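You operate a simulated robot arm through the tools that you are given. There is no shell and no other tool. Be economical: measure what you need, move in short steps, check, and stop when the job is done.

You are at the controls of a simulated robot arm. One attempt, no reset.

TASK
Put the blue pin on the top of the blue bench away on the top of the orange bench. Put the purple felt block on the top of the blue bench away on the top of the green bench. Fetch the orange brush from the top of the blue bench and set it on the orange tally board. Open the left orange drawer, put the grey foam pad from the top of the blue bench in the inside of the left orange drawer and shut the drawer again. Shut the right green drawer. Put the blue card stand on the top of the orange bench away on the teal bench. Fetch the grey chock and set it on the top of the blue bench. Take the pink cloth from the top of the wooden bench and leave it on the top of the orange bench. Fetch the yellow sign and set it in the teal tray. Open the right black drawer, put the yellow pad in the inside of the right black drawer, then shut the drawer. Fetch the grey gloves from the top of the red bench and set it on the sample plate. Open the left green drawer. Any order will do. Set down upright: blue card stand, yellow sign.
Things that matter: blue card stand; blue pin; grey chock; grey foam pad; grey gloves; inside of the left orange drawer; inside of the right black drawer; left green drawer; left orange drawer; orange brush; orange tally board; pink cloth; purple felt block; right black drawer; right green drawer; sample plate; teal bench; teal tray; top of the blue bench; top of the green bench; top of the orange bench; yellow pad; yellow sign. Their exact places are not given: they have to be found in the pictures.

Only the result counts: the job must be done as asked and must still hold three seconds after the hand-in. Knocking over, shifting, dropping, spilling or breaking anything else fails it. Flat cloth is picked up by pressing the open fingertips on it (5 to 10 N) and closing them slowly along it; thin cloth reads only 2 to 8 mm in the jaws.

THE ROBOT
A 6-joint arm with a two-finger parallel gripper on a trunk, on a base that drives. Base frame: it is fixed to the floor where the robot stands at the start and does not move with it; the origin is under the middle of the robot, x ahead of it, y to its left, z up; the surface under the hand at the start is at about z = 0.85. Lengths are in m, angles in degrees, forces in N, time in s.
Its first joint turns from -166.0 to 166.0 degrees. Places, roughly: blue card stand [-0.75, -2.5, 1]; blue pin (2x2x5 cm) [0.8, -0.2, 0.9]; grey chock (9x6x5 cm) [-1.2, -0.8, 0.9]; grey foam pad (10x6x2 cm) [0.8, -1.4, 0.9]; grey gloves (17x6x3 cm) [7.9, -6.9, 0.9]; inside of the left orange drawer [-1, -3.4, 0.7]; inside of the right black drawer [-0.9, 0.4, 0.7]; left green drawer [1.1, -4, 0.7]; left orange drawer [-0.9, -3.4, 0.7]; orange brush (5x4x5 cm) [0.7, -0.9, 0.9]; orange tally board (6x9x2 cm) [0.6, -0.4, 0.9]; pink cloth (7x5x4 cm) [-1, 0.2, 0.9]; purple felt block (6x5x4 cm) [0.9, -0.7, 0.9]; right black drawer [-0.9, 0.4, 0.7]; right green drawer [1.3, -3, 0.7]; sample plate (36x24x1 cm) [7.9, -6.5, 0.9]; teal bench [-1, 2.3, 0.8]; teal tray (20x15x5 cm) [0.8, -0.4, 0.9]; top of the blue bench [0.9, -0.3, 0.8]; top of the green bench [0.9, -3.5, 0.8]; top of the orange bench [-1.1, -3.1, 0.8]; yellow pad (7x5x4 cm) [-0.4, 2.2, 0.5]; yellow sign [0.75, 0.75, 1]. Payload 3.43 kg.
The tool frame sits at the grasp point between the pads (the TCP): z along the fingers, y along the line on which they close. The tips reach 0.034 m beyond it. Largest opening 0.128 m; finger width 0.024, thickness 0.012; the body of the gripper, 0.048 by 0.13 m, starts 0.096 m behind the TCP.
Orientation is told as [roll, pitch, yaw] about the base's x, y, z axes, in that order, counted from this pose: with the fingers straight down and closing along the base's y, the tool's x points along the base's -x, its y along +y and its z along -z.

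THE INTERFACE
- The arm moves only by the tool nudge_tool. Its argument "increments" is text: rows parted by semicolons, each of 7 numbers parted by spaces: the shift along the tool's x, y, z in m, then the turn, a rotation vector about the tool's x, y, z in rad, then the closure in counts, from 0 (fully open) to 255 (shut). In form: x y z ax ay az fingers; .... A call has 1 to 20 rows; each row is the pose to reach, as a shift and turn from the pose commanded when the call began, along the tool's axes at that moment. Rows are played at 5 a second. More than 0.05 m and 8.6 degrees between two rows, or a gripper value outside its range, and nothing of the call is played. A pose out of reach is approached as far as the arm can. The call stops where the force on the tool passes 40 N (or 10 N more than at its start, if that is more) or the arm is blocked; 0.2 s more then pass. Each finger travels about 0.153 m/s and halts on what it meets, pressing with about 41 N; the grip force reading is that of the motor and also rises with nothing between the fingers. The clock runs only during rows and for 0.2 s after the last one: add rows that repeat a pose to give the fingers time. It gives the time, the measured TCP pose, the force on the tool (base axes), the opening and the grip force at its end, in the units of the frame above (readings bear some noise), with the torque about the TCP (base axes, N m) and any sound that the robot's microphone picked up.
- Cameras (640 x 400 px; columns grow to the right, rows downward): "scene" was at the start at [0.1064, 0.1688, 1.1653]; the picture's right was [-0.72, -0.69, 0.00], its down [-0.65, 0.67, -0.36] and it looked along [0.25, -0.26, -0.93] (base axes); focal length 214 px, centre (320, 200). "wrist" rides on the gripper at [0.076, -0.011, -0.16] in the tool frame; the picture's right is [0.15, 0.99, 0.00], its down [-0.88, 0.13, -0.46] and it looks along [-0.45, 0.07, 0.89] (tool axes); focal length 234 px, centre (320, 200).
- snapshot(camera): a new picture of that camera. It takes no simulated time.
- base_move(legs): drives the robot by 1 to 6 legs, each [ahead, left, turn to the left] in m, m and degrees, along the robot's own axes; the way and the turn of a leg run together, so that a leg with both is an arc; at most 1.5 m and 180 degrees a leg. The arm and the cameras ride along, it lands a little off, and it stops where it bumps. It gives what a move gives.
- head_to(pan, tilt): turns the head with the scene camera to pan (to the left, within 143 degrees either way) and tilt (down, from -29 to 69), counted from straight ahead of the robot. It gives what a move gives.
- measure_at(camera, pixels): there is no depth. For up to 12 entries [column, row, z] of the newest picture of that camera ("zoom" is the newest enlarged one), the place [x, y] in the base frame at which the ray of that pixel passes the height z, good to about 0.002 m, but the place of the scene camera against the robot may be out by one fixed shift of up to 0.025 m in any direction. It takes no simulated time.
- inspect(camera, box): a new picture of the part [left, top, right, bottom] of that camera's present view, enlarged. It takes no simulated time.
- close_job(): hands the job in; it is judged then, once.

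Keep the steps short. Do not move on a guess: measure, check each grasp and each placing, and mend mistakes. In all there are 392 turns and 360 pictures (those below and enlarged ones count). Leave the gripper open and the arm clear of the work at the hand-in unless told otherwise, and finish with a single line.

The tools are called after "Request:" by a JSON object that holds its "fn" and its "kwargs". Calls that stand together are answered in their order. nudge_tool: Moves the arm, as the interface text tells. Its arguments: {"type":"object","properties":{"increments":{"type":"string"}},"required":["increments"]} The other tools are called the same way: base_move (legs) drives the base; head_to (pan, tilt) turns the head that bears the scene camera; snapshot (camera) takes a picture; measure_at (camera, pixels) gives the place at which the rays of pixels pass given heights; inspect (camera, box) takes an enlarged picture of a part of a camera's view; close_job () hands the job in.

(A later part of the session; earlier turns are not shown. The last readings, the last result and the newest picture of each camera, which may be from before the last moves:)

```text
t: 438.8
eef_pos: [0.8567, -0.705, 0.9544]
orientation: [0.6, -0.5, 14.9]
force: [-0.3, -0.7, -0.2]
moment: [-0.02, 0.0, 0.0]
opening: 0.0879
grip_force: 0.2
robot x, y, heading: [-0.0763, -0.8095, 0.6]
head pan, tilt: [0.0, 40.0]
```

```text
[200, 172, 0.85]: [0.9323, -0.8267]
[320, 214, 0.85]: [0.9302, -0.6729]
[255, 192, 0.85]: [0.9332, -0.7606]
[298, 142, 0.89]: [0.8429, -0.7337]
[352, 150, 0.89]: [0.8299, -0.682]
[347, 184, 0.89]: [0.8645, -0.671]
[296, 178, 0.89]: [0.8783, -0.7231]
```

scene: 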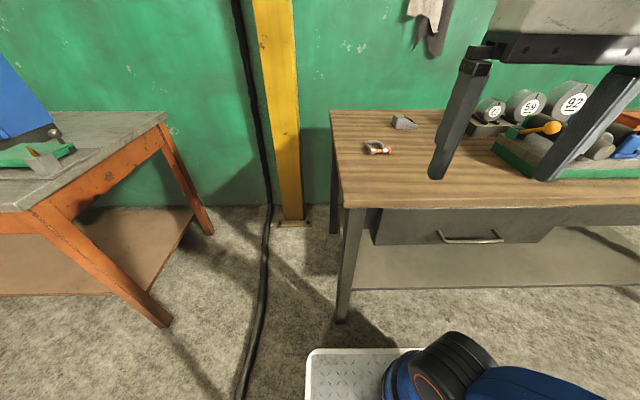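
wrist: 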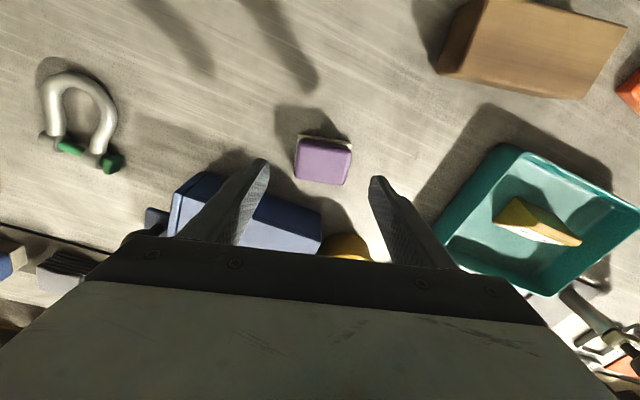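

Request:
{"fn": "nudge_tool", "kwargs": {"increments": "0.002 0.002 0.03 0 0 0 80; 0.002 0.002 0.055 0 0 0 80; 0.002 0.002 0.065 0 0 0 80; 0.002 0.002 0.065 0 0 0 80; 0.002 0.002 0.065 0 0 0 130; 0.002 0.002 0.065 0 0 0 180; 0.002 0.002 0.065 0 0 0 230; 0.002 0.002 0.065 0 0 0 230"}}

```text
t: 440.6
eef_pos: [0.8549, -0.7023, 0.8855]
orientation: [0.6, -0.4, 14.8]
force: [0.0, 0.3, 0.2]
moment: [-0.01, 0.01, 0.01]
opening: 0.0591
grip_force: 41.1
robot x, y, heading: [-0.0825, -0.8081, 1.0]
head pan, tilt: [0.0, 40.0]
```

Request:
{"fn": "nudge_tool", "kwargs": {"increments": "0 0 -0.04 0 0 0 230; 0 0 -0.08 0 0 0 230; 0 0 -0.12 0 0 0 230; 0.02 0 -0.16 0 0 0 230; 0.06 0 -0.175 0 0 0 230; 0.1 0 -0.18 0 0 0 230; 0.145 0 -0.18 0 0 0 230; 0.19 0 -0.18 0 0 0 230; 0.235 0 -0.18 0 0 0 230; 0.28 0 -0.18 0 0 0 230; 0.325 0 -0.18 0 0 0 230; 0.37 0 -0.18 0 0 0 230; 0.415 0 -0.18 0 0 0 230; 0.45 0 -0.18 0 0 0 230; 0.45 0 -0.18 0 0 0 230"}}

```text
t: 443.8
eef_pos: [0.4163, -0.8186, 1.0616]
orientation: [0.7, -0.3, 14.7]
force: [0.4, -0.3, -0.7]
moment: [0.0, 0.0, 0.0]
opening: 0.0594
grip_force: 40.5
robot x, y, heading: [-0.0808, -0.8059, 0.7]
head pan, tilt: [0.0, 40.0]
```

Request:
{"fn": "base_move", "kwargs": {"legs": [[0, -1.2, 0]]}}

Request:
{"fn": "base_move", "kwargs": {"legs": [[0, -1.1, 0]]}}

Request:
{"fn": "head_to", "kwargs": {"pan": -15, "tilt": 40}}

Request:
{"fn": "snapshot", "kwargs": {"camera": "scene"}}

Request:
{"fn": "snapshot", "kwargs": {"camera": "wrist"}}

```text
t: 449.7
eef_pos: [0.4027, -2.0005, 1.0613]
orientation: [0.6, -0.4, 12.4]
force: [0.6, -0.8, -0.5]
moment: [0.02, -0.01, -0.01]
opening: 0.059
grip_force: 41.0
robot x, y, heading: [-0.0922, -1.9684, -1.9]
head pan, tilt: [0.0, 40.0]
```

```text
t: 455.3
eef_pos: [0.3688, -3.1024, 1.0615]
orientation: [0.6, -0.5, 12.4]
force: [-0.1, 0.2, -0.4]
moment: [-0.02, -0.01, 0.01]
opening: 0.0592
grip_force: 41.0
robot x, y, heading: [-0.1256, -3.0724, -1.8]
head pan, tilt: [0.0, 40.0]
```

```text
t: 456.1
eef_pos: [0.3694, -3.102, 1.0613]
orientation: [0.7, -0.4, 12.4]
force: [-0.6, -0.9, -0.4]
moment: [-0.01, 0.0, 0.0]
opening: 0.0589
grip_force: 41.0
robot x, y, heading: [-0.1312, -3.0695, -1.6]
head pan, tilt: [-15.0, 40.0]
```

```text
196 pictures are left
```

scene: 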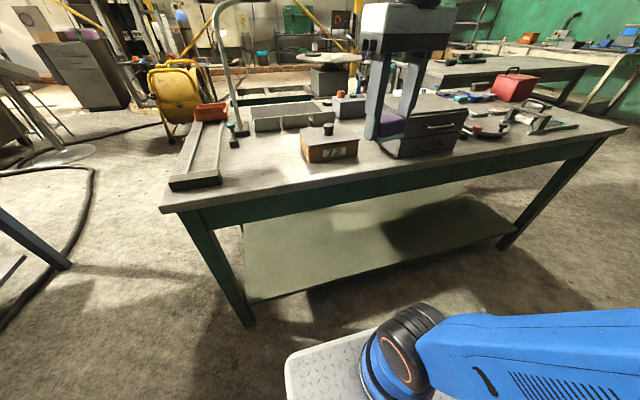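

```text
195 pictures are left
```

wrist: 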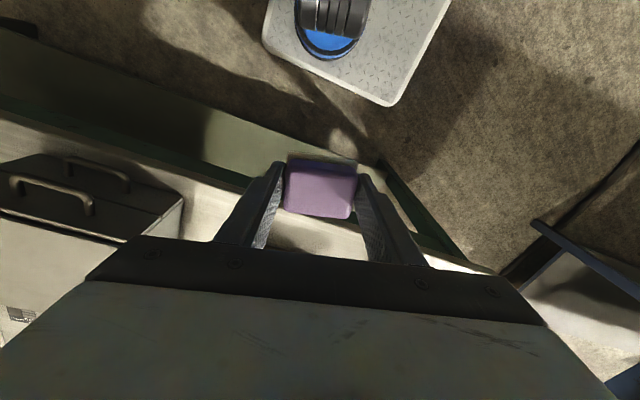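

Request:
{"fn": "measure_at", "kwargs": {"camera": "scene", "pixels": [[260, 165, 0.85], [220, 183, 0.85], [305, 160, 0.85], [255, 133, 0.85], [165, 212, 0.85], [380, 157, 0.85]]}}

Request:
{"fn": "nudge_tool", "kwargs": {"increments": "-0.03 0.01 0 0 0 0.05 230; -0.06 0.02 0 0 0 0.1 230; -0.09 0.03 0 0 0 0.15 230; -0.12 0.04 0 0 0 0.2 230; -0.16 0.05 0 0 0 0.2 230; -0.16 0.05 0 0 0 0.2 230"}}

Request:
{"fn": "snapshot", "kwargs": {"camera": "wrist"}}

```text
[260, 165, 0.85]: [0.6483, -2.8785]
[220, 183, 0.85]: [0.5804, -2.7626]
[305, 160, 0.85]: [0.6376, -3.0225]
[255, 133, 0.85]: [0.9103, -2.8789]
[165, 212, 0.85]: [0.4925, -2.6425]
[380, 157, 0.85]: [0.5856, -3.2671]
```

```text
t: 457.5
eef_pos: [0.5167, -3.0224, 1.0653]
orientation: [0.7, -0.3, 1.1]
force: [0.4, 0.3, -0.9]
moment: [0.0, 0.0, 0.0]
opening: 0.0591
grip_force: 40.4
robot x, y, heading: [-0.1315, -3.0744, -1.7]
head pan, tilt: [-15.0, 40.0]
```

```text
194 pictures are left
```

wrist: 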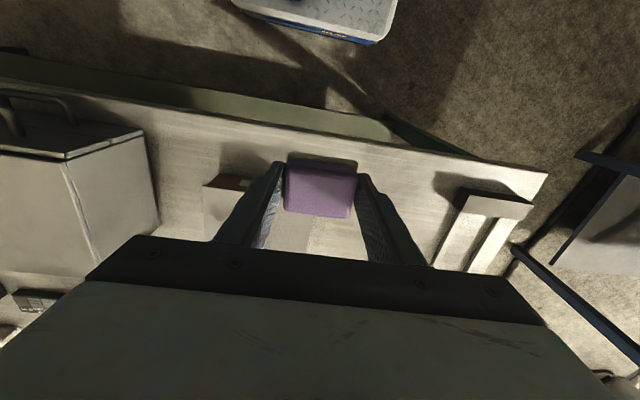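

Request:
{"fn": "measure_at", "kwargs": {"camera": "wrist", "pixels": [[458, 205, 0.87], [440, 262, 0.87], [250, 178, 0.9], [203, 186, 0.9], [300, 140, 0.85], [225, 178, 0.85]]}}

```text
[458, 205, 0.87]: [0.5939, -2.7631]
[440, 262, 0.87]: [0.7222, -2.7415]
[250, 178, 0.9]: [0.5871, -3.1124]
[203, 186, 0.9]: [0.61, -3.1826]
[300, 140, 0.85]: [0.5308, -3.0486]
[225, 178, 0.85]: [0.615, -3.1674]
```

Request:
{"fn": "nudge_tool", "kwargs": {"increments": "-0.028 0.033 0 0 0 0 230; -0.056 0.066 0 0 0 0 230; -0.085 0.098 0 0 0 0 230; -0.085 0.098 0.045 0 0 0 230; -0.085 0.098 0.09 0 0 0 230; -0.085 0.098 0.13 0 0 0 230; -0.085 0.098 0.15 0 0 0 230; -0.085 0.098 0.15 0 0 0 230"}}

Request:
{"fn": "snapshot", "kwargs": {"camera": "wrist"}}

```text
t: 459.3
eef_pos: [0.5996, -2.9179, 0.9163]
orientation: [0.8, -0.3, 1.0]
force: [0.7, -0.1, -1.0]
moment: [0.02, -0.05, -0.02]
opening: 0.0591
grip_force: 40.5
robot x, y, heading: [-0.1317, -3.0708, -2.0]
head pan, tilt: [-15.0, 40.0]
```

```text
193 pictures are left
```

wrist: 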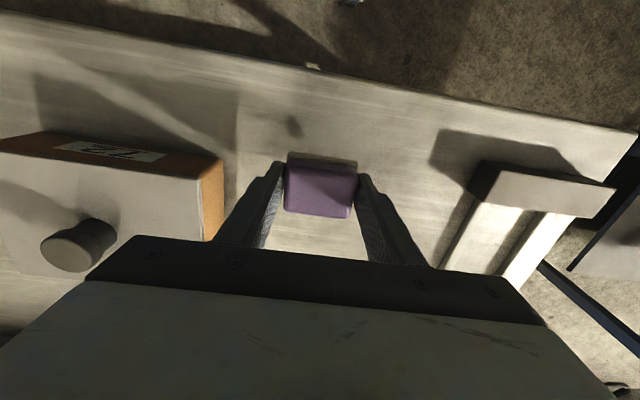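

Request:
{"fn": "nudge_tool", "kwargs": {"increments": "0 0 0.012 0 0 0 230; 0 0 0.02 0 0 0 230; 0 0 0.024 0 0 0 230; 0 0 0.027 0 0 0 230; 0 0 0.03 0 0 0 230; 0 0 0.033 0 0 0 230; 0 0 0.033 0 0 0 230"}}

```text
t: 460.9
eef_pos: [0.5978, -2.9189, 0.8859]
orientation: [1.0, -0.6, 0.9]
force: [-3.5, -1.1, 10.3]
moment: [-0.4, 0.23, -0.12]
opening: 0.0591
grip_force: 41.0
robot x, y, heading: [-0.1319, -3.0723, -1.6]
head pan, tilt: [-15.0, 40.0]
stopped in row 7: the force on the tool passed its limit at 42 N (the readings are from after the stop); the commanded pose is now the measured one
```

Request:
{"fn": "nudge_tool", "kwargs": {"increments": "0 0 0 0 0 0 130; 0 0 0 0 0 0 105; 0 0 0 0 0 0 80; 0 0 0 0 0 0 80; 0 0 -0.03 0 0 0 80; 0 0 -0.07 0 0 0 80; 0 0 -0.11 0 0 0 80; 0 0 -0.15 0 0 0 40; 0.04 0 -0.17 0 0 0 0; 0.08 0 -0.18 0 0 0 0; 0.12 0 -0.18 0 0 0 0; 0.16 0 -0.18 0 0 0 0; 0.16 0 -0.18 0 0 0 0"}}

Request:
{"fn": "snapshot", "kwargs": {"camera": "scene"}}

```text
t: 463.7
eef_pos: [0.434, -2.9245, 1.0628]
orientation: [0.9, -0.5, 1.0]
force: [-0.1, -0.4, -0.4]
moment: [0.04, -0.03, 0.02]
opening: 0.1277
grip_force: 0.0
robot x, y, heading: [-0.1275, -3.0726, -1.6]
head pan, tilt: [-15.0, 40.0]
```

```text
192 pictures are left
```

scene: 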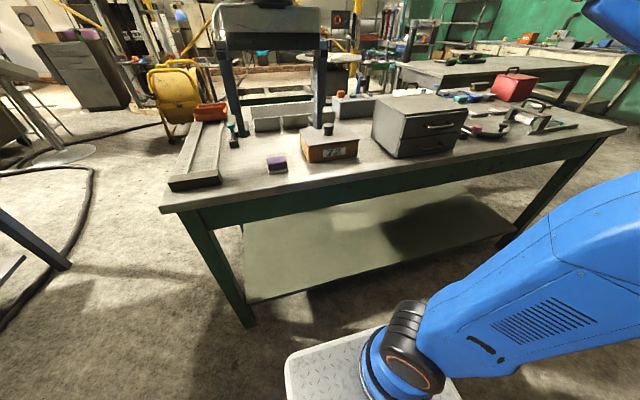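

Request:
{"fn": "nudge_tool", "kwargs": {"increments": "0.03 0 0.005 0 0 0 0; 0.06 0 0.005 0 0 0 0; 0.06 0 0.005 0 0 0 0"}}

Request:
{"fn": "base_move", "kwargs": {"legs": [[0, 0.95, 1.6]]}}

Request:
{"fn": "head_to", "kwargs": {"pan": 0, "tilt": 25}}

Request:
{"fn": "snapshot", "kwargs": {"camera": "scene"}}

Request:
{"fn": "head_to", "kwargs": {"pan": -45, "tilt": 20}}

Request:
{"fn": "snapshot", "kwargs": {"camera": "scene"}}

```text
t: 464.5
eef_pos: [0.3742, -2.925, 1.0553]
orientation: [0.9, -0.5, 1.0]
force: [0.7, -0.2, 0.0]
moment: [-0.02, 0.01, -0.01]
opening: 0.1277
grip_force: 0.1
robot x, y, heading: [-0.1299, -3.0731, -1.9]
head pan, tilt: [-15.0, 40.0]
```

```text
t: 469.5
eef_pos: [0.3898, -1.9549, 1.0555]
orientation: [0.9, -0.5, 2.1]
force: [0.2, 0.0, 0.3]
moment: [0.01, -0.01, -0.01]
opening: 0.128
grip_force: 0.1
robot x, y, heading: [-0.1092, -2.1088, -0.5]
head pan, tilt: [-15.0, 40.0]
```

```text
t: 470.2
eef_pos: [0.3896, -1.9542, 1.0547]
orientation: [1.0, -0.6, 2.1]
force: [0.0, -0.9, 0.0]
moment: [0.01, -0.01, 0.02]
opening: 0.128
grip_force: 0.0
robot x, y, heading: [-0.1116, -2.1119, -0.3]
head pan, tilt: [0.0, 25.0]
```

```text
191 pictures are left
```

scene: 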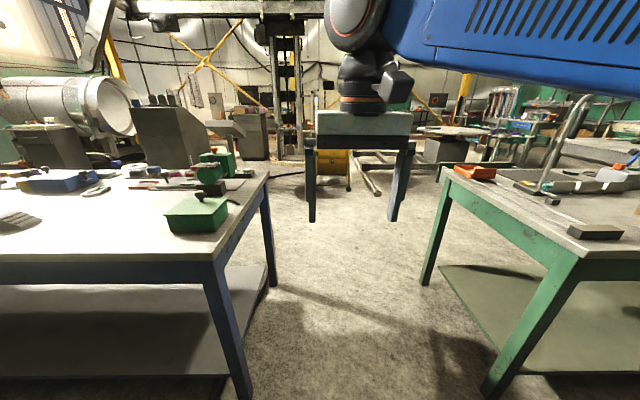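

```text
t: 471.4
eef_pos: [0.3905, -1.9534, 1.0563]
orientation: [0.9, -0.5, 2.1]
force: [-0.4, -0.3, 0.0]
moment: [-0.02, 0.0, 0.0]
opening: 0.1281
grip_force: 0.0
robot x, y, heading: [-0.1071, -2.1141, -0.5]
head pan, tilt: [-45.0, 20.0]
```

```text
190 pictures are left
```

scene: 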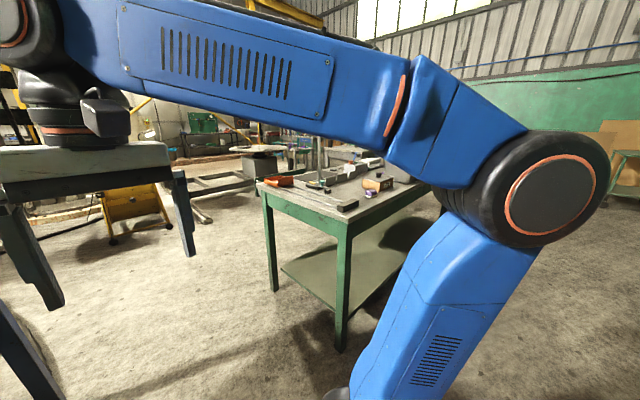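

Request:
{"fn": "base_move", "kwargs": {"legs": [[1.3, 0, 0]]}}

Request:
{"fn": "head_to", "kwargs": {"pan": 0, "tilt": 30}}

Request:
{"fn": "snapshot", "kwargs": {"camera": "scene"}}

Request:
{"fn": "head_to", "kwargs": {"pan": -80, "tilt": 30}}

Request:
{"fn": "snapshot", "kwargs": {"camera": "scene"}}

```text
t: 477.8
eef_pos: [1.6693, -1.9742, 1.0556]
orientation: [1.0, -0.5, 1.8]
force: [0.2, 0.0, 0.4]
moment: [-0.01, 0.01, -0.01]
opening: 0.1281
grip_force: 0.0
robot x, y, heading: [1.1681, -2.1313, -0.9]
head pan, tilt: [-45.0, 20.0]
```

```text
t: 478.9
eef_pos: [1.6697, -1.9734, 1.0545]
orientation: [0.9, -0.5, 1.8]
force: [-1.1, 1.1, 0.2]
moment: [0.0, 0.0, -0.04]
opening: 0.1282
grip_force: 0.0
robot x, y, heading: [1.1693, -2.1287, -0.9]
head pan, tilt: [0.0, 30.0]
```

```text
189 pictures are left
```

scene: 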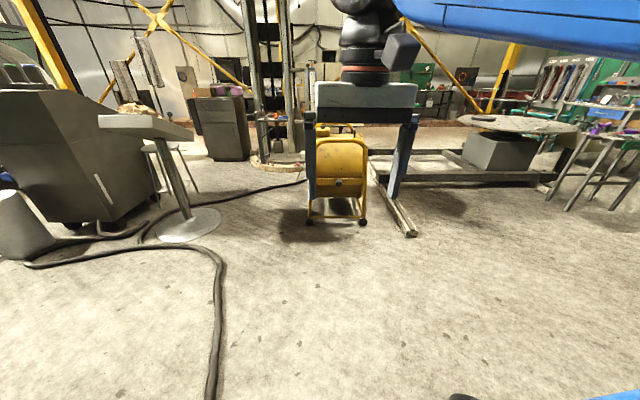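

```text
t: 480.4
eef_pos: [1.6686, -1.9745, 1.0541]
orientation: [0.9, -0.5, 1.8]
force: [-0.1, -0.1, 0.1]
moment: [0.01, 0.03, -0.01]
opening: 0.128
grip_force: 0.1
robot x, y, heading: [1.1658, -2.1319, -0.8]
head pan, tilt: [-80.0, 30.0]
```

```text
188 pictures are left
```

scene: 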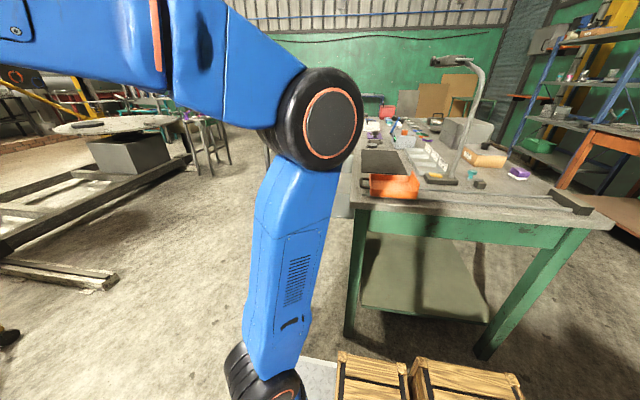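

Request:
{"fn": "measure_at", "kwargs": {"camera": "scene", "pixels": [[352, 207, 0.85], [592, 240, 0.85], [345, 335, 0.0]]}}

Request:
{"fn": "base_move", "kwargs": {"legs": [[0.75, 0, 0], [0, 0, -90], [0, 0, -89]]}}

Request:
{"fn": "head_to", "kwargs": {"pan": 35, "tilt": 35}}

Request:
{"fn": "snapshot", "kwargs": {"camera": "scene"}}

```text
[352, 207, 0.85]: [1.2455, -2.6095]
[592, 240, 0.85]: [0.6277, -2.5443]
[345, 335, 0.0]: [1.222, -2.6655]
```

```text
t: 492.0
eef_pos: [1.4039, -2.3071, 1.0544]
orientation: [0.9, -0.5, -177.7]
force: [-0.5, -0.1, 0.3]
moment: [0.01, -0.01, -0.02]
opening: 0.128
grip_force: 0.0
robot x, y, heading: [1.9022, -2.1507, 179.7]
head pan, tilt: [-80.0, 30.0]
```

```text
t: 493.9
eef_pos: [1.4044, -2.3076, 1.0553]
orientation: [0.9, -0.5, -177.7]
force: [-0.3, 0.0, 0.2]
moment: [0.01, 0.0, 0.01]
opening: 0.1279
grip_force: 0.2
robot x, y, heading: [1.906, -2.1477, 179.5]
head pan, tilt: [35.0, 35.0]
```

```text
187 pictures are left
```

scene: 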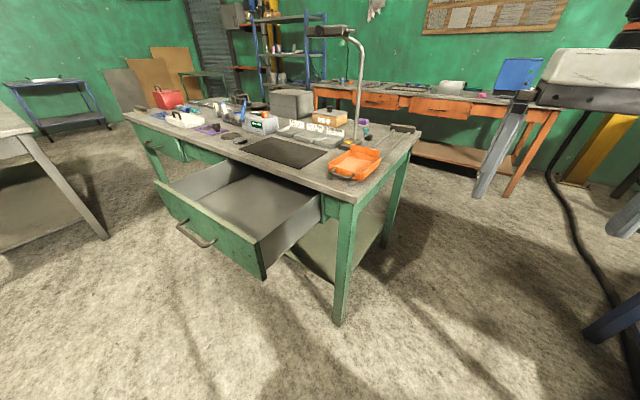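

Request:
{"fn": "measure_at", "kwargs": {"camera": "scene", "pixels": [[195, 235, 0.72], [263, 278, 0.7], [160, 185, 0.8], [150, 150, 0.72], [105, 238, 0.0], [30, 130, 0.85], [340, 200, 0.85]]}}

```text
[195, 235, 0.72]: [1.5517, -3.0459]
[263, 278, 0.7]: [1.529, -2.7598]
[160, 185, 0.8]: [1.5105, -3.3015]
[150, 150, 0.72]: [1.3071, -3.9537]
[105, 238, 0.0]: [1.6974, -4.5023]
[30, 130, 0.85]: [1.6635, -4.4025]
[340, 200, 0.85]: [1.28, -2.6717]
```

Request:
{"fn": "nudge_tool", "kwargs": {"increments": "0.04 0 0 0 0 0 100; 0.08 0 0 0 0 0 255; 0.1 0 0 0 0 0 255; 0.1 0 0 0 0 0 255"}}

Request:
{"fn": "base_move", "kwargs": {"legs": [[-0.03, 0.75, 0]]}}

Request:
{"fn": "snapshot", "kwargs": {"camera": "wrist"}}

Request:
{"fn": "head_to", "kwargs": {"pan": 10, "tilt": 50}}

Request:
{"fn": "snapshot", "kwargs": {"camera": "scene"}}

```text
t: 494.9
eef_pos: [1.5026, -2.3017, 1.0542]
orientation: [0.8, -0.5, -177.8]
force: [-0.5, -0.3, 0.0]
moment: [-0.01, -0.01, 0.04]
opening: 0.0
grip_force: 33.3
robot x, y, heading: [1.9028, -2.1483, 179.9]
head pan, tilt: [35.0, 35.0]
```

```text
t: 499.1
eef_pos: [1.5222, -3.0642, 1.0554]
orientation: [1.0, -0.4, -178.1]
force: [0.4, -0.3, 0.3]
moment: [0.03, 0.0, -0.02]
opening: 0.0
grip_force: 32.9
robot x, y, heading: [1.9256, -2.9129, 179.0]
head pan, tilt: [35.0, 35.0]
```

```text
186 pictures are left
```

wrist: 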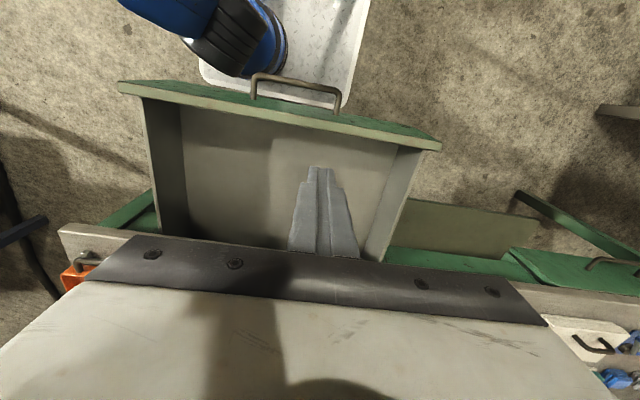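

```text
t: 500.0
eef_pos: [1.5236, -3.0635, 1.0548]
orientation: [1.0, -0.5, -178.1]
force: [-0.3, 0.5, -0.1]
moment: [0.0, 0.04, 0.01]
opening: 0.0
grip_force: 32.6
robot x, y, heading: [1.9203, -2.9133, 179.2]
head pan, tilt: [10.0, 50.0]
```

```text
185 pictures are left
```

scene: 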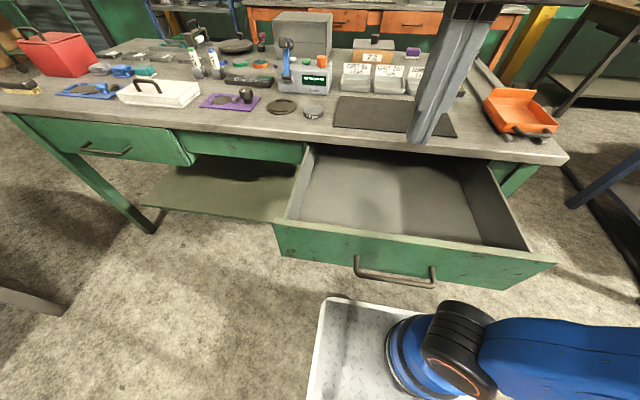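

Request:
{"fn": "measure_at", "kwargs": {"camera": "wrist", "pixels": [[256, 75, 0.73], [338, 92, 0.73], [297, 84, 0.73], [280, 112, 0.8], [200, 225, 0.85], [590, 262, 0.73], [500, 285, 0.85]]}}

```text
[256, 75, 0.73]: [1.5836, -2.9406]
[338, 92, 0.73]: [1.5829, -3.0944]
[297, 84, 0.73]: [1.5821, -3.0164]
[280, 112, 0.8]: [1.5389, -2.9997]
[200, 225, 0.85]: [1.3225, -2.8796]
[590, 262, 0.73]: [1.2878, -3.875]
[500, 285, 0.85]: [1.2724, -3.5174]
```

Request:
{"fn": "base_move", "kwargs": {"legs": [[-0.12, 0.0, 1]]}}

Request:
{"fn": "nudge_tool", "kwargs": {"increments": "0 -0.03 0 0 0 0 255; 0 -0.05 0 0 0 0 255; 0 -0.05 0 0 0 0 255"}}

Request:
{"fn": "snapshot", "kwargs": {"camera": "wrist"}}

```text
t: 501.2
eef_pos: [1.645, -3.073, 1.0545]
orientation: [0.9, -0.5, -177.2]
force: [0.2, -0.3, 0.2]
moment: [0.0, -0.01, 0.02]
opening: 0.0
grip_force: 33.1
robot x, y, heading: [2.042, -2.9136, -179.9]
head pan, tilt: [10.0, 50.0]
```

```text
t: 502.0
eef_pos: [1.642, -3.0234, 1.0537]
orientation: [1.0, -0.5, -177.0]
force: [0.1, -1.1, 0.2]
moment: [0.02, 0.01, 0.04]
opening: 0.0001
grip_force: 33.2
robot x, y, heading: [2.0407, -2.913, -179.8]
head pan, tilt: [10.0, 50.0]
```

```text
184 pictures are left
```

wrist: 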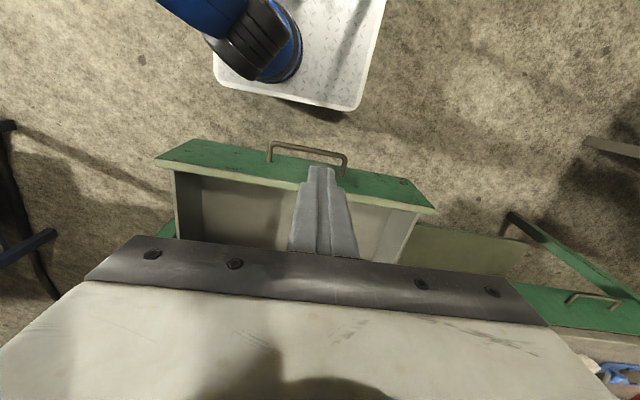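

Request:
{"fn": "measure_at", "kwargs": {"camera": "wrist", "pixels": [[308, 148, 0.73], [308, 148, 0.7], [270, 143, 0.73], [346, 157, 0.73], [602, 300, 0.73]]}}

```text
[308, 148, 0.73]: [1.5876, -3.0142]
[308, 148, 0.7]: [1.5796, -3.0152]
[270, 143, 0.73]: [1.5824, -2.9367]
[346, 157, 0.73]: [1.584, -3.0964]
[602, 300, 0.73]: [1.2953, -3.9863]
```

Request:
{"fn": "nudge_tool", "kwargs": {"increments": "0 0 0.045 0 0 0 255; 0 0 0.09 0 0 0 255; 0 0 0.135 0 0 0 255; 0 0 0.18 0 0 0 255; 0 0 0.225 0 0 0 255; 0 0 0.27 0 0 0 255; 0 0 0.309 0 0 0 255; 0 0 0.309 0 0 0 255"}}

Request:
{"fn": "nudge_tool", "kwargs": {"increments": "-0.025 0 0 0 0 0 255; -0.05 0 0 0 0 0 255; -0.075 0 0 0 0 0 255; -0.1 0 0 0 0 0 255; -0.125 0 0 0 0 0 255; -0.15 0 0 0 0 0 255; -0.175 0 0 0 0 0 255; -0.2 0 0 0 0 0 255; -0.225 0 0 0 0 0 255; -0.25 0 0 0 0 0 255; -0.27 0 0 0 0 0 255; -0.285 0 0 0 0 0 255; -0.3 0 0 0 0 0 255; -0.31 0 0 0 0 0 255; -0.32 0 0 0 0 0 255; -0.325 0 0 0 0 0 255"}}

Request:
{"fn": "snapshot", "kwargs": {"camera": "scene"}}

```text
t: 503.8
eef_pos: [1.6419, -3.0271, 0.744]
orientation: [1.0, -0.6, -177.2]
force: [0.3, 0.6, 0.7]
moment: [-0.03, -0.01, 0.0]
opening: 0.0001
grip_force: 33.0
robot x, y, heading: [2.041, -2.9141, -179.9]
head pan, tilt: [10.0, 50.0]
```

```text
t: 507.1
eef_pos: [1.3225, -3.0441, 0.745]
orientation: [0.8, -0.1, -177.2]
force: [8.1, 0.2, 0.4]
moment: [-0.14, -0.14, -0.07]
opening: 0.0003
grip_force: 32.6
robot x, y, heading: [2.0436, -2.9148, -179.8]
head pan, tilt: [10.0, 50.0]
stopped in row 16: the force on the tool passed its limit at 49 N (the readings are from after the stop); the commanded pose is now the measured one
```

```text
183 pictures are left
```

scene: 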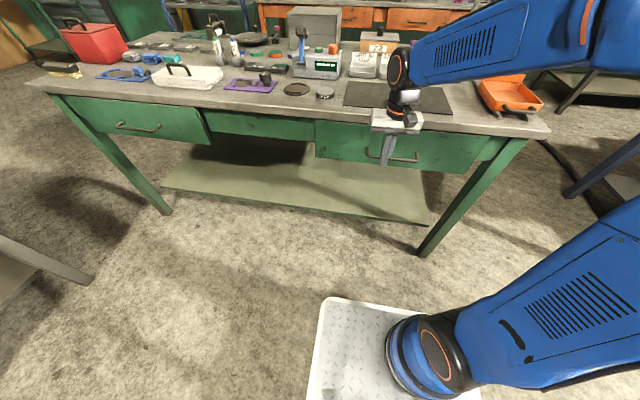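

Request:
{"fn": "nudge_tool", "kwargs": {"increments": "0.04 0 0 0 0 0 255; 0.08 0 0 0 0 0 255; 0.12 0 -0.02 0 0 0 255; 0.14 0 -0.06 0 0 0 200; 0.14 0 -0.1 0 0 0 183; 0.14 0 -0.14 0 0 0 183; 0.14 0 -0.18 0 0 0 183; 0.14 0 -0.22 0 0 0 183; 0.14 0 -0.26 0 0 0 183; 0.14 0 -0.3 0 0 0 183; 0.14 0 -0.32 0 0 0 183; 0.14 0 -0.32 0 0 0 183"}}

Request:
{"fn": "snapshot", "kwargs": {"camera": "wrist"}}

```text
t: 509.7
eef_pos: [1.4626, -3.034, 1.0674]
orientation: [0.8, 0.0, -177.1]
force: [0.2, -0.6, 0.2]
moment: [-0.04, -0.02, -0.04]
opening: 0.0361
grip_force: 0.2
robot x, y, heading: [2.043, -2.9158, -179.8]
head pan, tilt: [10.0, 50.0]
```

```text
182 pictures are left
```

wrist: 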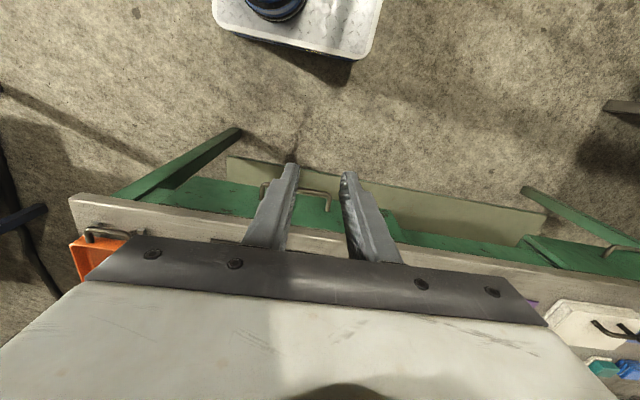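

Right green drawer is shut. Drive to the left green drawer.

Request:
{"fn": "base_move", "kwargs": {"legs": [[0.0, 0.95, 0]]}}

Request:
{"fn": "snapshot", "kwargs": {"camera": "wrist"}}

Request:
{"fn": "snapshot", "kwargs": {"camera": "scene"}}

```text
t: 514.5
eef_pos: [1.4503, -3.9397, 1.0675]
orientation: [0.7, 0.1, -178.8]
force: [-0.1, -0.2, 0.1]
moment: [0.02, -0.03, 0.0]
opening: 0.0362
grip_force: 0.2
robot x, y, heading: [2.033, -3.8372, 178.6]
head pan, tilt: [10.0, 50.0]
```

```text
181 pictures are left
```

wrist: 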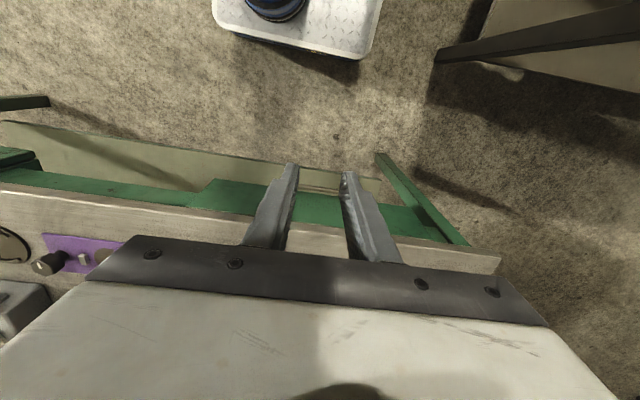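

```text
180 pictures are left
```

scene: 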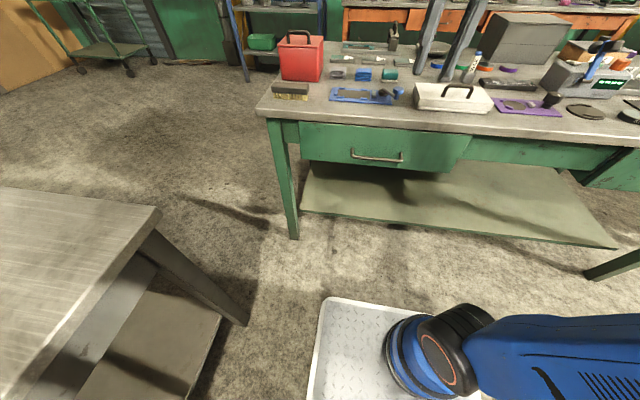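

Request:
{"fn": "measure_at", "kwargs": {"camera": "scene", "pixels": [[352, 155, 0.73], [402, 161, 0.73], [160, 215, 0.85]]}}

Request:
{"fn": "base_move", "kwargs": {"legs": [[0.12, -0.03, 1]]}}

Request:
{"fn": "nudge_tool", "kwargs": {"increments": "0.01 0 0 0 0 0.14 183; 0.02 0 0 0 0 0.28 183; 0.03 0 0 0 0 0.42 183; 0.04 0 0 0 0 0.56 183; 0.05 0 0 0 0 0.7 183; 0.05 0 0 0 0 0.84 183; 0.05 0 0 0 0 0.98 183; 0.05 0 0 0 0 1.12 183; 0.05 0 0 0 0 1.26 183; 0.05 0 0 0 0 1.40 183; 0.05 0 0 0 0 1.54 183; 0.05 0 0 0 0 1.57 183; 0.05 0 0 0 0 1.57 183"}}

Request:
{"fn": "snapshot", "kwargs": {"camera": "wrist"}}

```text
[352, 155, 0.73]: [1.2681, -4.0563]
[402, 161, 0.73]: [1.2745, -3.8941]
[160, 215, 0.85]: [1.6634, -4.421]
```

```text
t: 515.8
eef_pos: [1.3284, -3.9167, 1.0663]
orientation: [0.8, -0.1, -177.6]
force: [-0.6, -0.8, 0.1]
moment: [0.0, 0.02, -0.02]
opening: 0.0363
grip_force: 0.0
robot x, y, heading: [1.9135, -3.8029, 179.6]
head pan, tilt: [10.0, 50.0]
```

```text
t: 518.6
eef_pos: [1.3785, -3.9151, 1.0665]
orientation: [0.0, 0.8, 92.4]
force: [-0.5, -0.3, 0.0]
moment: [-0.01, 0.0, 0.0]
opening: 0.0361
grip_force: 0.1
robot x, y, heading: [1.9097, -3.8043, 179.7]
head pan, tilt: [10.0, 50.0]
```

```text
179 pictures are left
```

wrist: 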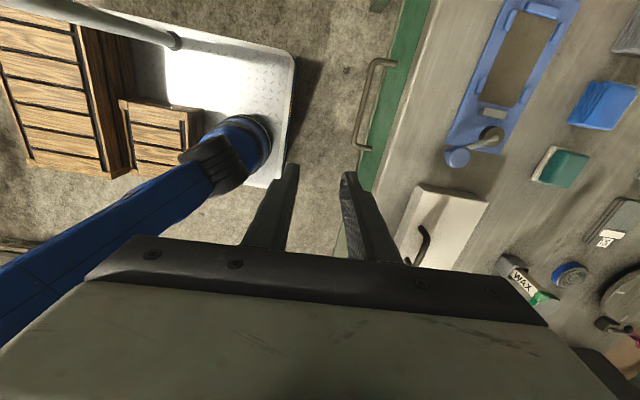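

Request:
{"fn": "measure_at", "kwargs": {"camera": "wrist", "pixels": [[376, 62, 0.73], [354, 147, 0.73], [365, 105, 0.73], [365, 105, 0.7], [365, 105, 0.76], [376, 165, 0.85]]}}

Request:
{"fn": "nudge_tool", "kwargs": {"increments": "0 0 0 -0.13 0 -0.04 183; 0 0 0 -0.26 0 -0.04 183; 0 0 0 -0.39 0 -0.04 183; 0 0 0 -0.52 0 -0.04 183; 0 0 0 -0.52 0 -0.04 183"}}

Request:
{"fn": "snapshot", "kwargs": {"camera": "wrist"}}

```text
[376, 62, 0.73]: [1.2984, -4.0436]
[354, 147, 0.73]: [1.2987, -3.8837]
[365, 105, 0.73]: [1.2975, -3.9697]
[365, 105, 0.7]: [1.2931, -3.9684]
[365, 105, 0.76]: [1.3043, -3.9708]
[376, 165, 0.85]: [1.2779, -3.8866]
```

```text
t: 519.8
eef_pos: [1.378, -3.9159, 1.0669]
orientation: [29.8, 0.1, 94.5]
force: [0.3, 0.6, 0.4]
moment: [0.02, -0.01, 0.0]
opening: 0.0364
grip_force: 0.1
robot x, y, heading: [1.9088, -3.8056, 179.5]
head pan, tilt: [10.0, 50.0]
```

```text
178 pictures are left
```

wrist: 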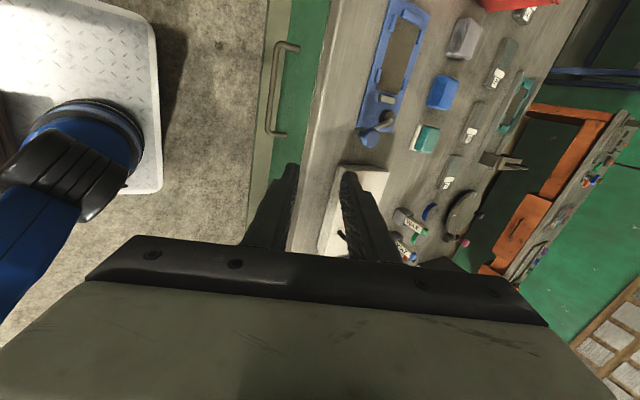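

Request:
{"fn": "measure_at", "kwargs": {"camera": "wrist", "pixels": [[272, 90, 0.73], [272, 90, 0.7], [272, 90, 0.76], [277, 45, 0.73], [268, 132, 0.73]]}}

Request:
{"fn": "nudge_tool", "kwargs": {"increments": "0.02 0 0 0 -0.035 0.06 183; 0.05 0 0 0 -0.035 0.06 183; 0.05 0 0 0 -0.035 0.06 183"}}

```text
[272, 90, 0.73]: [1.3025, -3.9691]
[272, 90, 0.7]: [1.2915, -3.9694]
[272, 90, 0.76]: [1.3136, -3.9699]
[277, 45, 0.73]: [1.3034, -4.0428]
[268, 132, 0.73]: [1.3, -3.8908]
```

```text
t: 520.6
eef_pos: [1.3841, -3.9647, 1.0685]
orientation: [30.0, 0.3, 90.5]
force: [1.2, 0.0, -0.3]
moment: [-0.01, 0.03, 0.02]
opening: 0.0363
grip_force: 0.1
robot x, y, heading: [1.9115, -3.8048, 179.8]
head pan, tilt: [10.0, 50.0]
```

Request:
{"fn": "nudge_tool", "kwargs": {"increments": "0 -0.018 0.04 0 0 0 183; 0 -0.036 0.08 0 0 0 183; 0 -0.054 0.12 0 0 0 183; 0 -0.072 0.16 0 0 0 183; 0 -0.09 0.2 0 0 0 183; 0 -0.0997 0.2306 0 0 0 183; 0 -0.0997 0.2306 0 0 0 183"}}

Request:
{"fn": "inspect", "kwargs": {"camera": "wrist", "box": [200, 50, 440, 250]}}

Request:
{"fn": "measure_at", "kwargs": {"camera": "zoom", "pixels": [[330, 200, 0.7], [330, 200, 0.72], [330, 200, 0.74]]}}

```text
t: 522.2
eef_pos: [1.354, -3.9678, 0.8208]
orientation: [29.9, 0.1, 90.5]
force: [0.2, 0.5, -0.3]
moment: [-0.01, 0.01, -0.01]
opening: 0.0355
grip_force: 0.1
robot x, y, heading: [1.9105, -3.8056, 179.5]
head pan, tilt: [10.0, 50.0]
```

```text
2.00 times, centred on (320, 150) of wrist
```

zoom: 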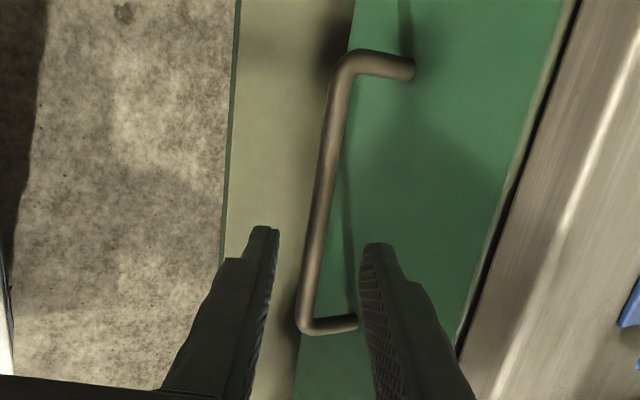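

```text
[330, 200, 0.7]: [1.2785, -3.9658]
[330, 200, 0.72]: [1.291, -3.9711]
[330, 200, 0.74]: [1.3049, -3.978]
```

Request:
{"fn": "nudge_tool", "kwargs": {"increments": "0 0.002 0.03 0 0 0 183; 0 0.002 0.06 0 0 0 183; 0 0.002 0.06 0 0 0 183"}}

Request:
{"fn": "inspect", "kwargs": {"camera": "wrist", "box": [200, 50, 440, 250]}}

```text
t: 523.0
eef_pos: [1.3218, -3.9672, 0.768]
orientation: [29.9, 0.2, 90.5]
force: [0.5, -0.2, 0.1]
moment: [-0.01, -0.01, -0.01]
opening: 0.0362
grip_force: 0.0
robot x, y, heading: [1.9098, -3.8054, 179.6]
head pan, tilt: [10.0, 50.0]
```

```text
2.00 times, centred on (320, 150) of wrist
```

zoom: 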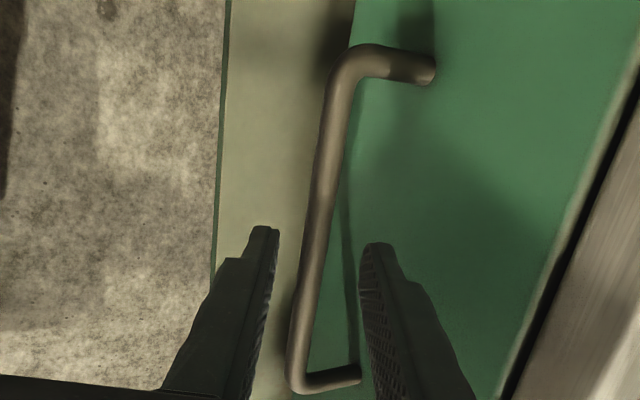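

Request:
{"fn": "nudge_tool", "kwargs": {"increments": "0 0 0.02 0 0 0 183; 0 0 0.036 0 0 0 183; 0 0 0.038 0 0 0 230; 0 0 0.038 0 0 0 255; 0 0 0.038 0 0 0 255"}}

Request:
{"fn": "inspect", "kwargs": {"camera": "wrist", "box": [200, 50, 440, 250]}}

```text
t: 524.2
eef_pos: [1.3047, -3.9678, 0.7327]
orientation: [29.8, 0.2, 90.5]
force: [26.8, 1.0, -15.7]
moment: [-1.29, -0.1, -0.26]
opening: 0.0116
grip_force: 44.8
robot x, y, heading: [1.9107, -3.8049, 179.4]
head pan, tilt: [10.0, 50.0]
```

```text
2.00 times, centred on (320, 150) of wrist
```

zoom: 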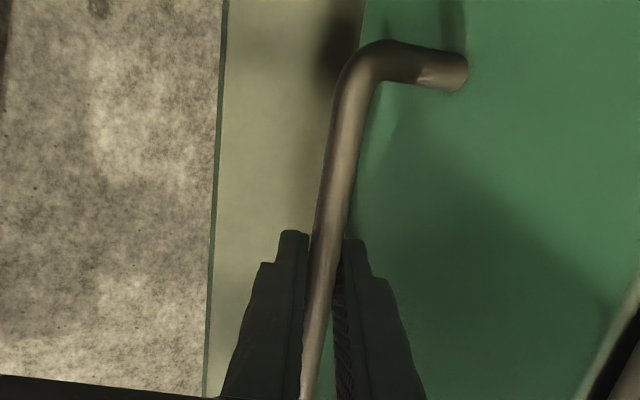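

Bar gripped. Pull.

Request:
{"fn": "nudge_tool", "kwargs": {"increments": "0 -0.013 -0.0075 0 0 0 255; 0 -0.03 -0.0175 0 0 0 255; 0 -0.052 -0.03 0 0 0 255; 0 -0.078 -0.045 0 0 0 255; 0 -0.1 -0.058 0 0 0 255; 0 -0.12 -0.069 0 0 0 255; 0 -0.12 -0.069 0 0 0 255"}}

Request:
{"fn": "snapshot", "kwargs": {"camera": "scene"}}

```text
t: 525.8
eef_pos: [1.4247, -3.9541, 0.7389]
orientation: [29.2, 0.1, 90.9]
force: [1.3, -20.7, -26.6]
moment: [-0.77, -0.19, -0.87]
opening: 0.0121
grip_force: 44.4
out of reach, approached as far as the arm can: row 5, 6, 7
robot x, y, heading: [1.9099, -3.8072, 179.5]
head pan, tilt: [10.0, 50.0]
```

```text
174 pictures are left
```

scene: 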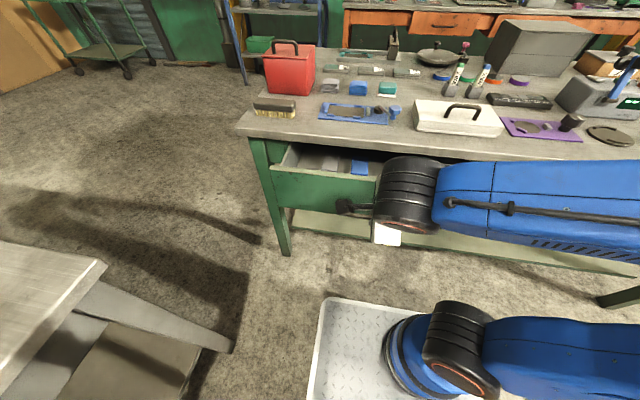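

Request:
{"fn": "base_move", "kwargs": {"legs": [[-0.12, 0, 0]]}}

Request:
{"fn": "snapshot", "kwargs": {"camera": "scene"}}

```text
t: 527.0
eef_pos: [1.5403, -3.9532, 0.741]
orientation: [29.2, 0.3, 90.6]
force: [-3.1, -24.9, -16.0]
moment: [-0.88, -0.11, -0.68]
opening: 0.0116
grip_force: 45.1
robot x, y, heading: [2.0266, -3.8027, 179.2]
head pan, tilt: [10.0, 50.0]
```

```text
173 pictures are left
```

scene: 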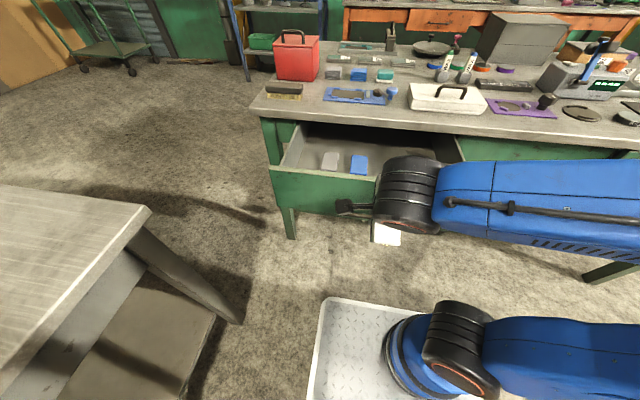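

Request:
{"fn": "nudge_tool", "kwargs": {"increments": "0 0 0 0 0 0 220; 0 0 0 0 0 0 183; 0 0 0 0 0 0 183; 0 0.003 -0.02 0 0 0 183; 0 0.015 -0.05 0 0 0 183; 0 0.04 -0.08 0 0 0 183; 0 0.07 -0.11 0 0 0 183; 0 0.1 -0.14 0.05 0 0 183; 0 0.12 -0.17 0.15 0 0 100; 0 0.13 -0.19 0.25 0 0 0; 0 0.14 -0.21 0.36 0 0 0; 0 0.15 -0.23 0.46 0 0 0; 0 0.15 -0.23 0.51 0 0 0; 0 0.15 -0.23 0.51 0 0 0"}}

Request:
{"fn": "snapshot", "kwargs": {"camera": "wrist"}}

Request:
{"fn": "snapshot", "kwargs": {"camera": "scene"}}

```text
t: 530.0
eef_pos: [1.5229, -3.9499, 1.0144]
orientation: [0.1, 0.3, 90.6]
force: [-0.9, 0.5, -0.4]
moment: [0.04, -0.01, 0.0]
opening: 0.1281
grip_force: 0.0
robot x, y, heading: [2.0254, -3.8074, 179.5]
head pan, tilt: [10.0, 50.0]
```

```text
172 pictures are left
```

wrist: 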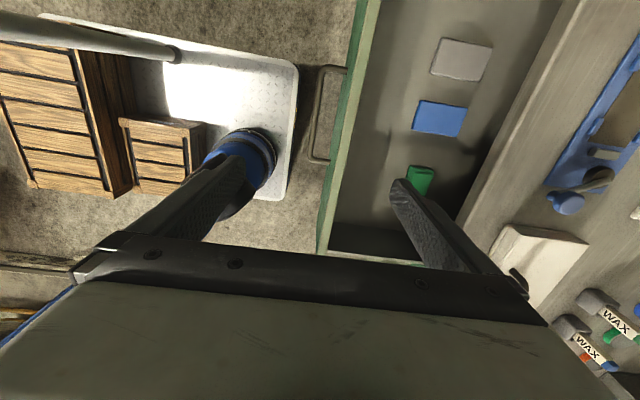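

```text
171 pictures are left
```

scene: 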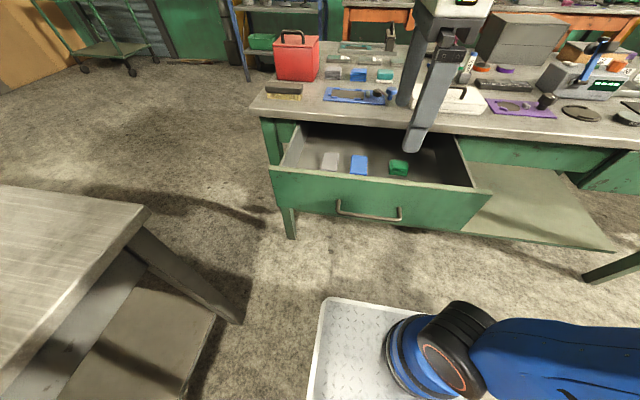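

Request:
{"fn": "base_move", "kwargs": {"legs": [[0, -0.3, 0], [0, 0, -90], [0, 0, -90]]}}

Request:
{"fn": "head_to", "kwargs": {"pan": -15, "tilt": 15}}

Request:
{"fn": "snapshot", "kwargs": {"camera": "scene"}}

Request:
{"fn": "head_to", "kwargs": {"pan": -65, "tilt": 15}}

Request:
{"fn": "snapshot", "kwargs": {"camera": "scene"}}

```text
t: 539.8
eef_pos: [2.5379, -3.374, 1.0151]
orientation: [0.1, 0.2, -90.7]
force: [0.2, -0.6, 1.3]
moment: [0.0, 0.02, 0.01]
opening: 0.1282
grip_force: 0.0
robot x, y, heading: [2.0291, -3.5081, -2.0]
head pan, tilt: [10.0, 50.0]
```

```text
t: 540.8
eef_pos: [2.5366, -3.374, 1.0155]
orientation: [0.1, 0.3, -90.7]
force: [-0.1, -0.2, -0.3]
moment: [-0.01, 0.0, 0.02]
opening: 0.1283
grip_force: 0.1
robot x, y, heading: [2.0287, -3.5044, -2.1]
head pan, tilt: [-15.0, 15.0]
```

```text
170 pictures are left
```

scene: 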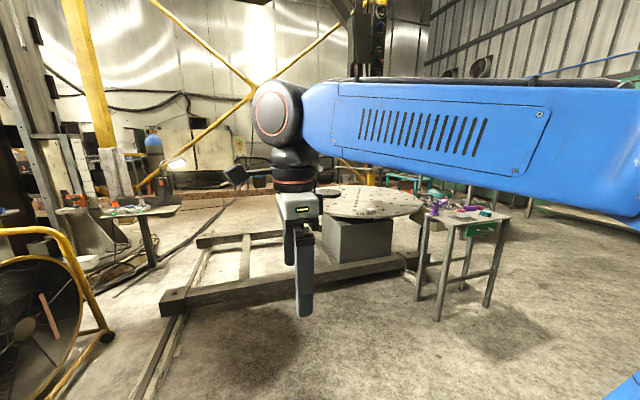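

```text
t: 542.0
eef_pos: [2.5374, -3.374, 1.0159]
orientation: [0.2, 0.3, -90.7]
force: [-0.6, -0.6, -0.2]
moment: [-0.03, 0.01, 0.0]
opening: 0.1281
grip_force: 0.0
robot x, y, heading: [2.0306, -3.509, -1.8]
head pan, tilt: [-65.0, 15.0]
```

```text
169 pictures are left
```

scene: 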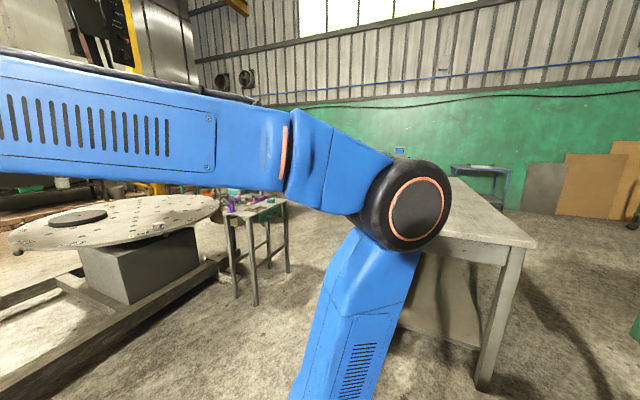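

Request:
{"fn": "measure_at", "kwargs": {"camera": "scene", "pixels": [[256, 304, 0.0], [235, 297, 0.0], [287, 272, 0.0], [268, 270, 0.0], [122, 300, 0.1], [40, 370, 0.05], [485, 390, 0.0], [410, 320, 0.0], [535, 243, 0.85], [455, 178, 0.85], [10, 240, 0.75], [215, 205, 0.75]]}}

```text
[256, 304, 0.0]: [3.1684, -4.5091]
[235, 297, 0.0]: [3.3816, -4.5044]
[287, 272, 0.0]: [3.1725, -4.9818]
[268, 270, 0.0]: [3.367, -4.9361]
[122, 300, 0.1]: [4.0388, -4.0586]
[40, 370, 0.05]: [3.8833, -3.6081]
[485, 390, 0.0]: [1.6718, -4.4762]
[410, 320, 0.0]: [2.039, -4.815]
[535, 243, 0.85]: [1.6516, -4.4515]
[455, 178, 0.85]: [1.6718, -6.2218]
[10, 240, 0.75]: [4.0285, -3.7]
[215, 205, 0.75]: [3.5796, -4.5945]
```

Request:
{"fn": "base_move", "kwargs": {"legs": [[0.7, 0, 0], [0, 0, -60]]}}

Request:
{"fn": "head_to", "kwargs": {"pan": 25, "tilt": 15}}

Request:
{"fn": "snapshot", "kwargs": {"camera": "scene"}}

Request:
{"fn": "head_to", "kwargs": {"pan": -30, "tilt": 25}}

Request:
{"fn": "snapshot", "kwargs": {"camera": "scene"}}

```text
t: 548.5
eef_pos: [3.1065, -3.8986, 1.0153]
orientation: [0.2, 0.3, -150.4]
force: [-0.4, 0.4, 0.7]
moment: [0.02, -0.02, -0.01]
opening: 0.1282
grip_force: 0.2
robot x, y, heading: [2.7348, -3.5276, -61.8]
head pan, tilt: [-65.0, 15.0]
```

```text
t: 550.2
eef_pos: [3.1061, -3.9, 1.0149]
orientation: [0.1, 0.3, -150.5]
force: [-0.5, -0.1, 0.3]
moment: [0.0, -0.01, 0.0]
opening: 0.1282
grip_force: 0.0
robot x, y, heading: [2.7379, -3.5258, -61.6]
head pan, tilt: [25.0, 15.0]
```

```text
168 pictures are left
```

scene: 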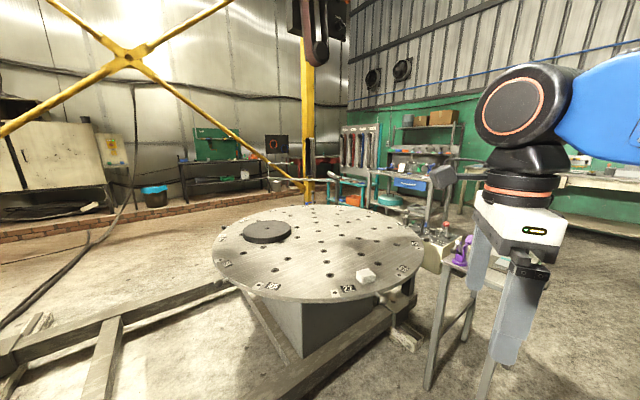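

```text
t: 551.4
eef_pos: [3.1076, -3.9001, 1.0162]
orientation: [0.1, 0.4, -150.4]
force: [-0.4, 0.0, -1.3]
moment: [0.03, 0.03, 0.01]
opening: 0.128
grip_force: 0.0
robot x, y, heading: [2.7372, -3.5261, -61.5]
head pan, tilt: [-30.0, 25.0]
```

```text
167 pictures are left
```

scene: 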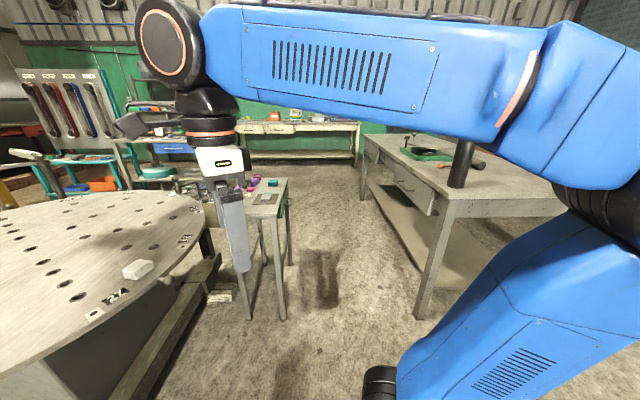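

Request:
{"fn": "measure_at", "kwargs": {"camera": "scene", "pixels": [[420, 318, 0.0], [282, 318, 0.0], [365, 192, 0.0], [250, 318, 0.0], [290, 262, 0.0], [190, 180, 0.0], [357, 165, 0.0]]}}

```text
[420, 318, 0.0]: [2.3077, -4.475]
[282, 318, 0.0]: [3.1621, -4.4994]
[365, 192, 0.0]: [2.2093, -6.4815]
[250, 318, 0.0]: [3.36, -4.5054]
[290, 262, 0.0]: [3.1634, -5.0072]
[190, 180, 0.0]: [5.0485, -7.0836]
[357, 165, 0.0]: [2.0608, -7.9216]
```

Request:
{"fn": "base_move", "kwargs": {"legs": [[0, 0, -28.5]]}}

Request:
{"fn": "head_to", "kwargs": {"pan": 0, "tilt": 25}}

Request:
{"fn": "snapshot", "kwargs": {"camera": "scene"}}

```text
t: 553.2
eef_pos: [2.8814, -4.0325, 1.0162]
orientation: [0.1, 0.4, -179.3]
force: [1.1, -0.2, -0.3]
moment: [0.03, -0.01, -0.01]
opening: 0.1282
grip_force: 0.1
robot x, y, heading: [2.7357, -3.5264, -90.7]
head pan, tilt: [-30.0, 25.0]
```

```text
t: 554.2
eef_pos: [2.8812, -4.0313, 1.0152]
orientation: [0.0, 0.3, -179.2]
force: [-0.1, -0.1, 0.0]
moment: [-0.02, 0.02, 0.01]
opening: 0.1281
grip_force: 0.2
robot x, y, heading: [2.7344, -3.532, -91.1]
head pan, tilt: [0.0, 25.0]
```

```text
166 pictures are left
```

scene: 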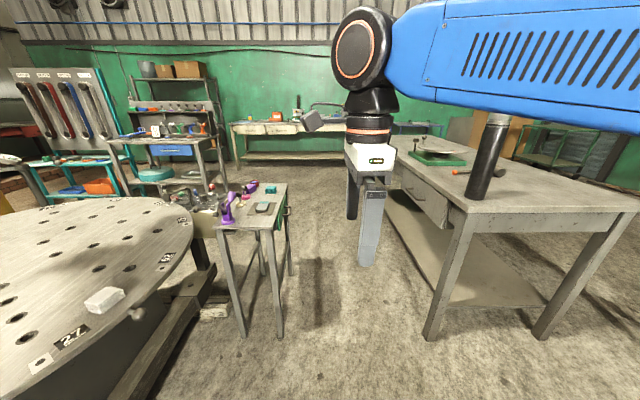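

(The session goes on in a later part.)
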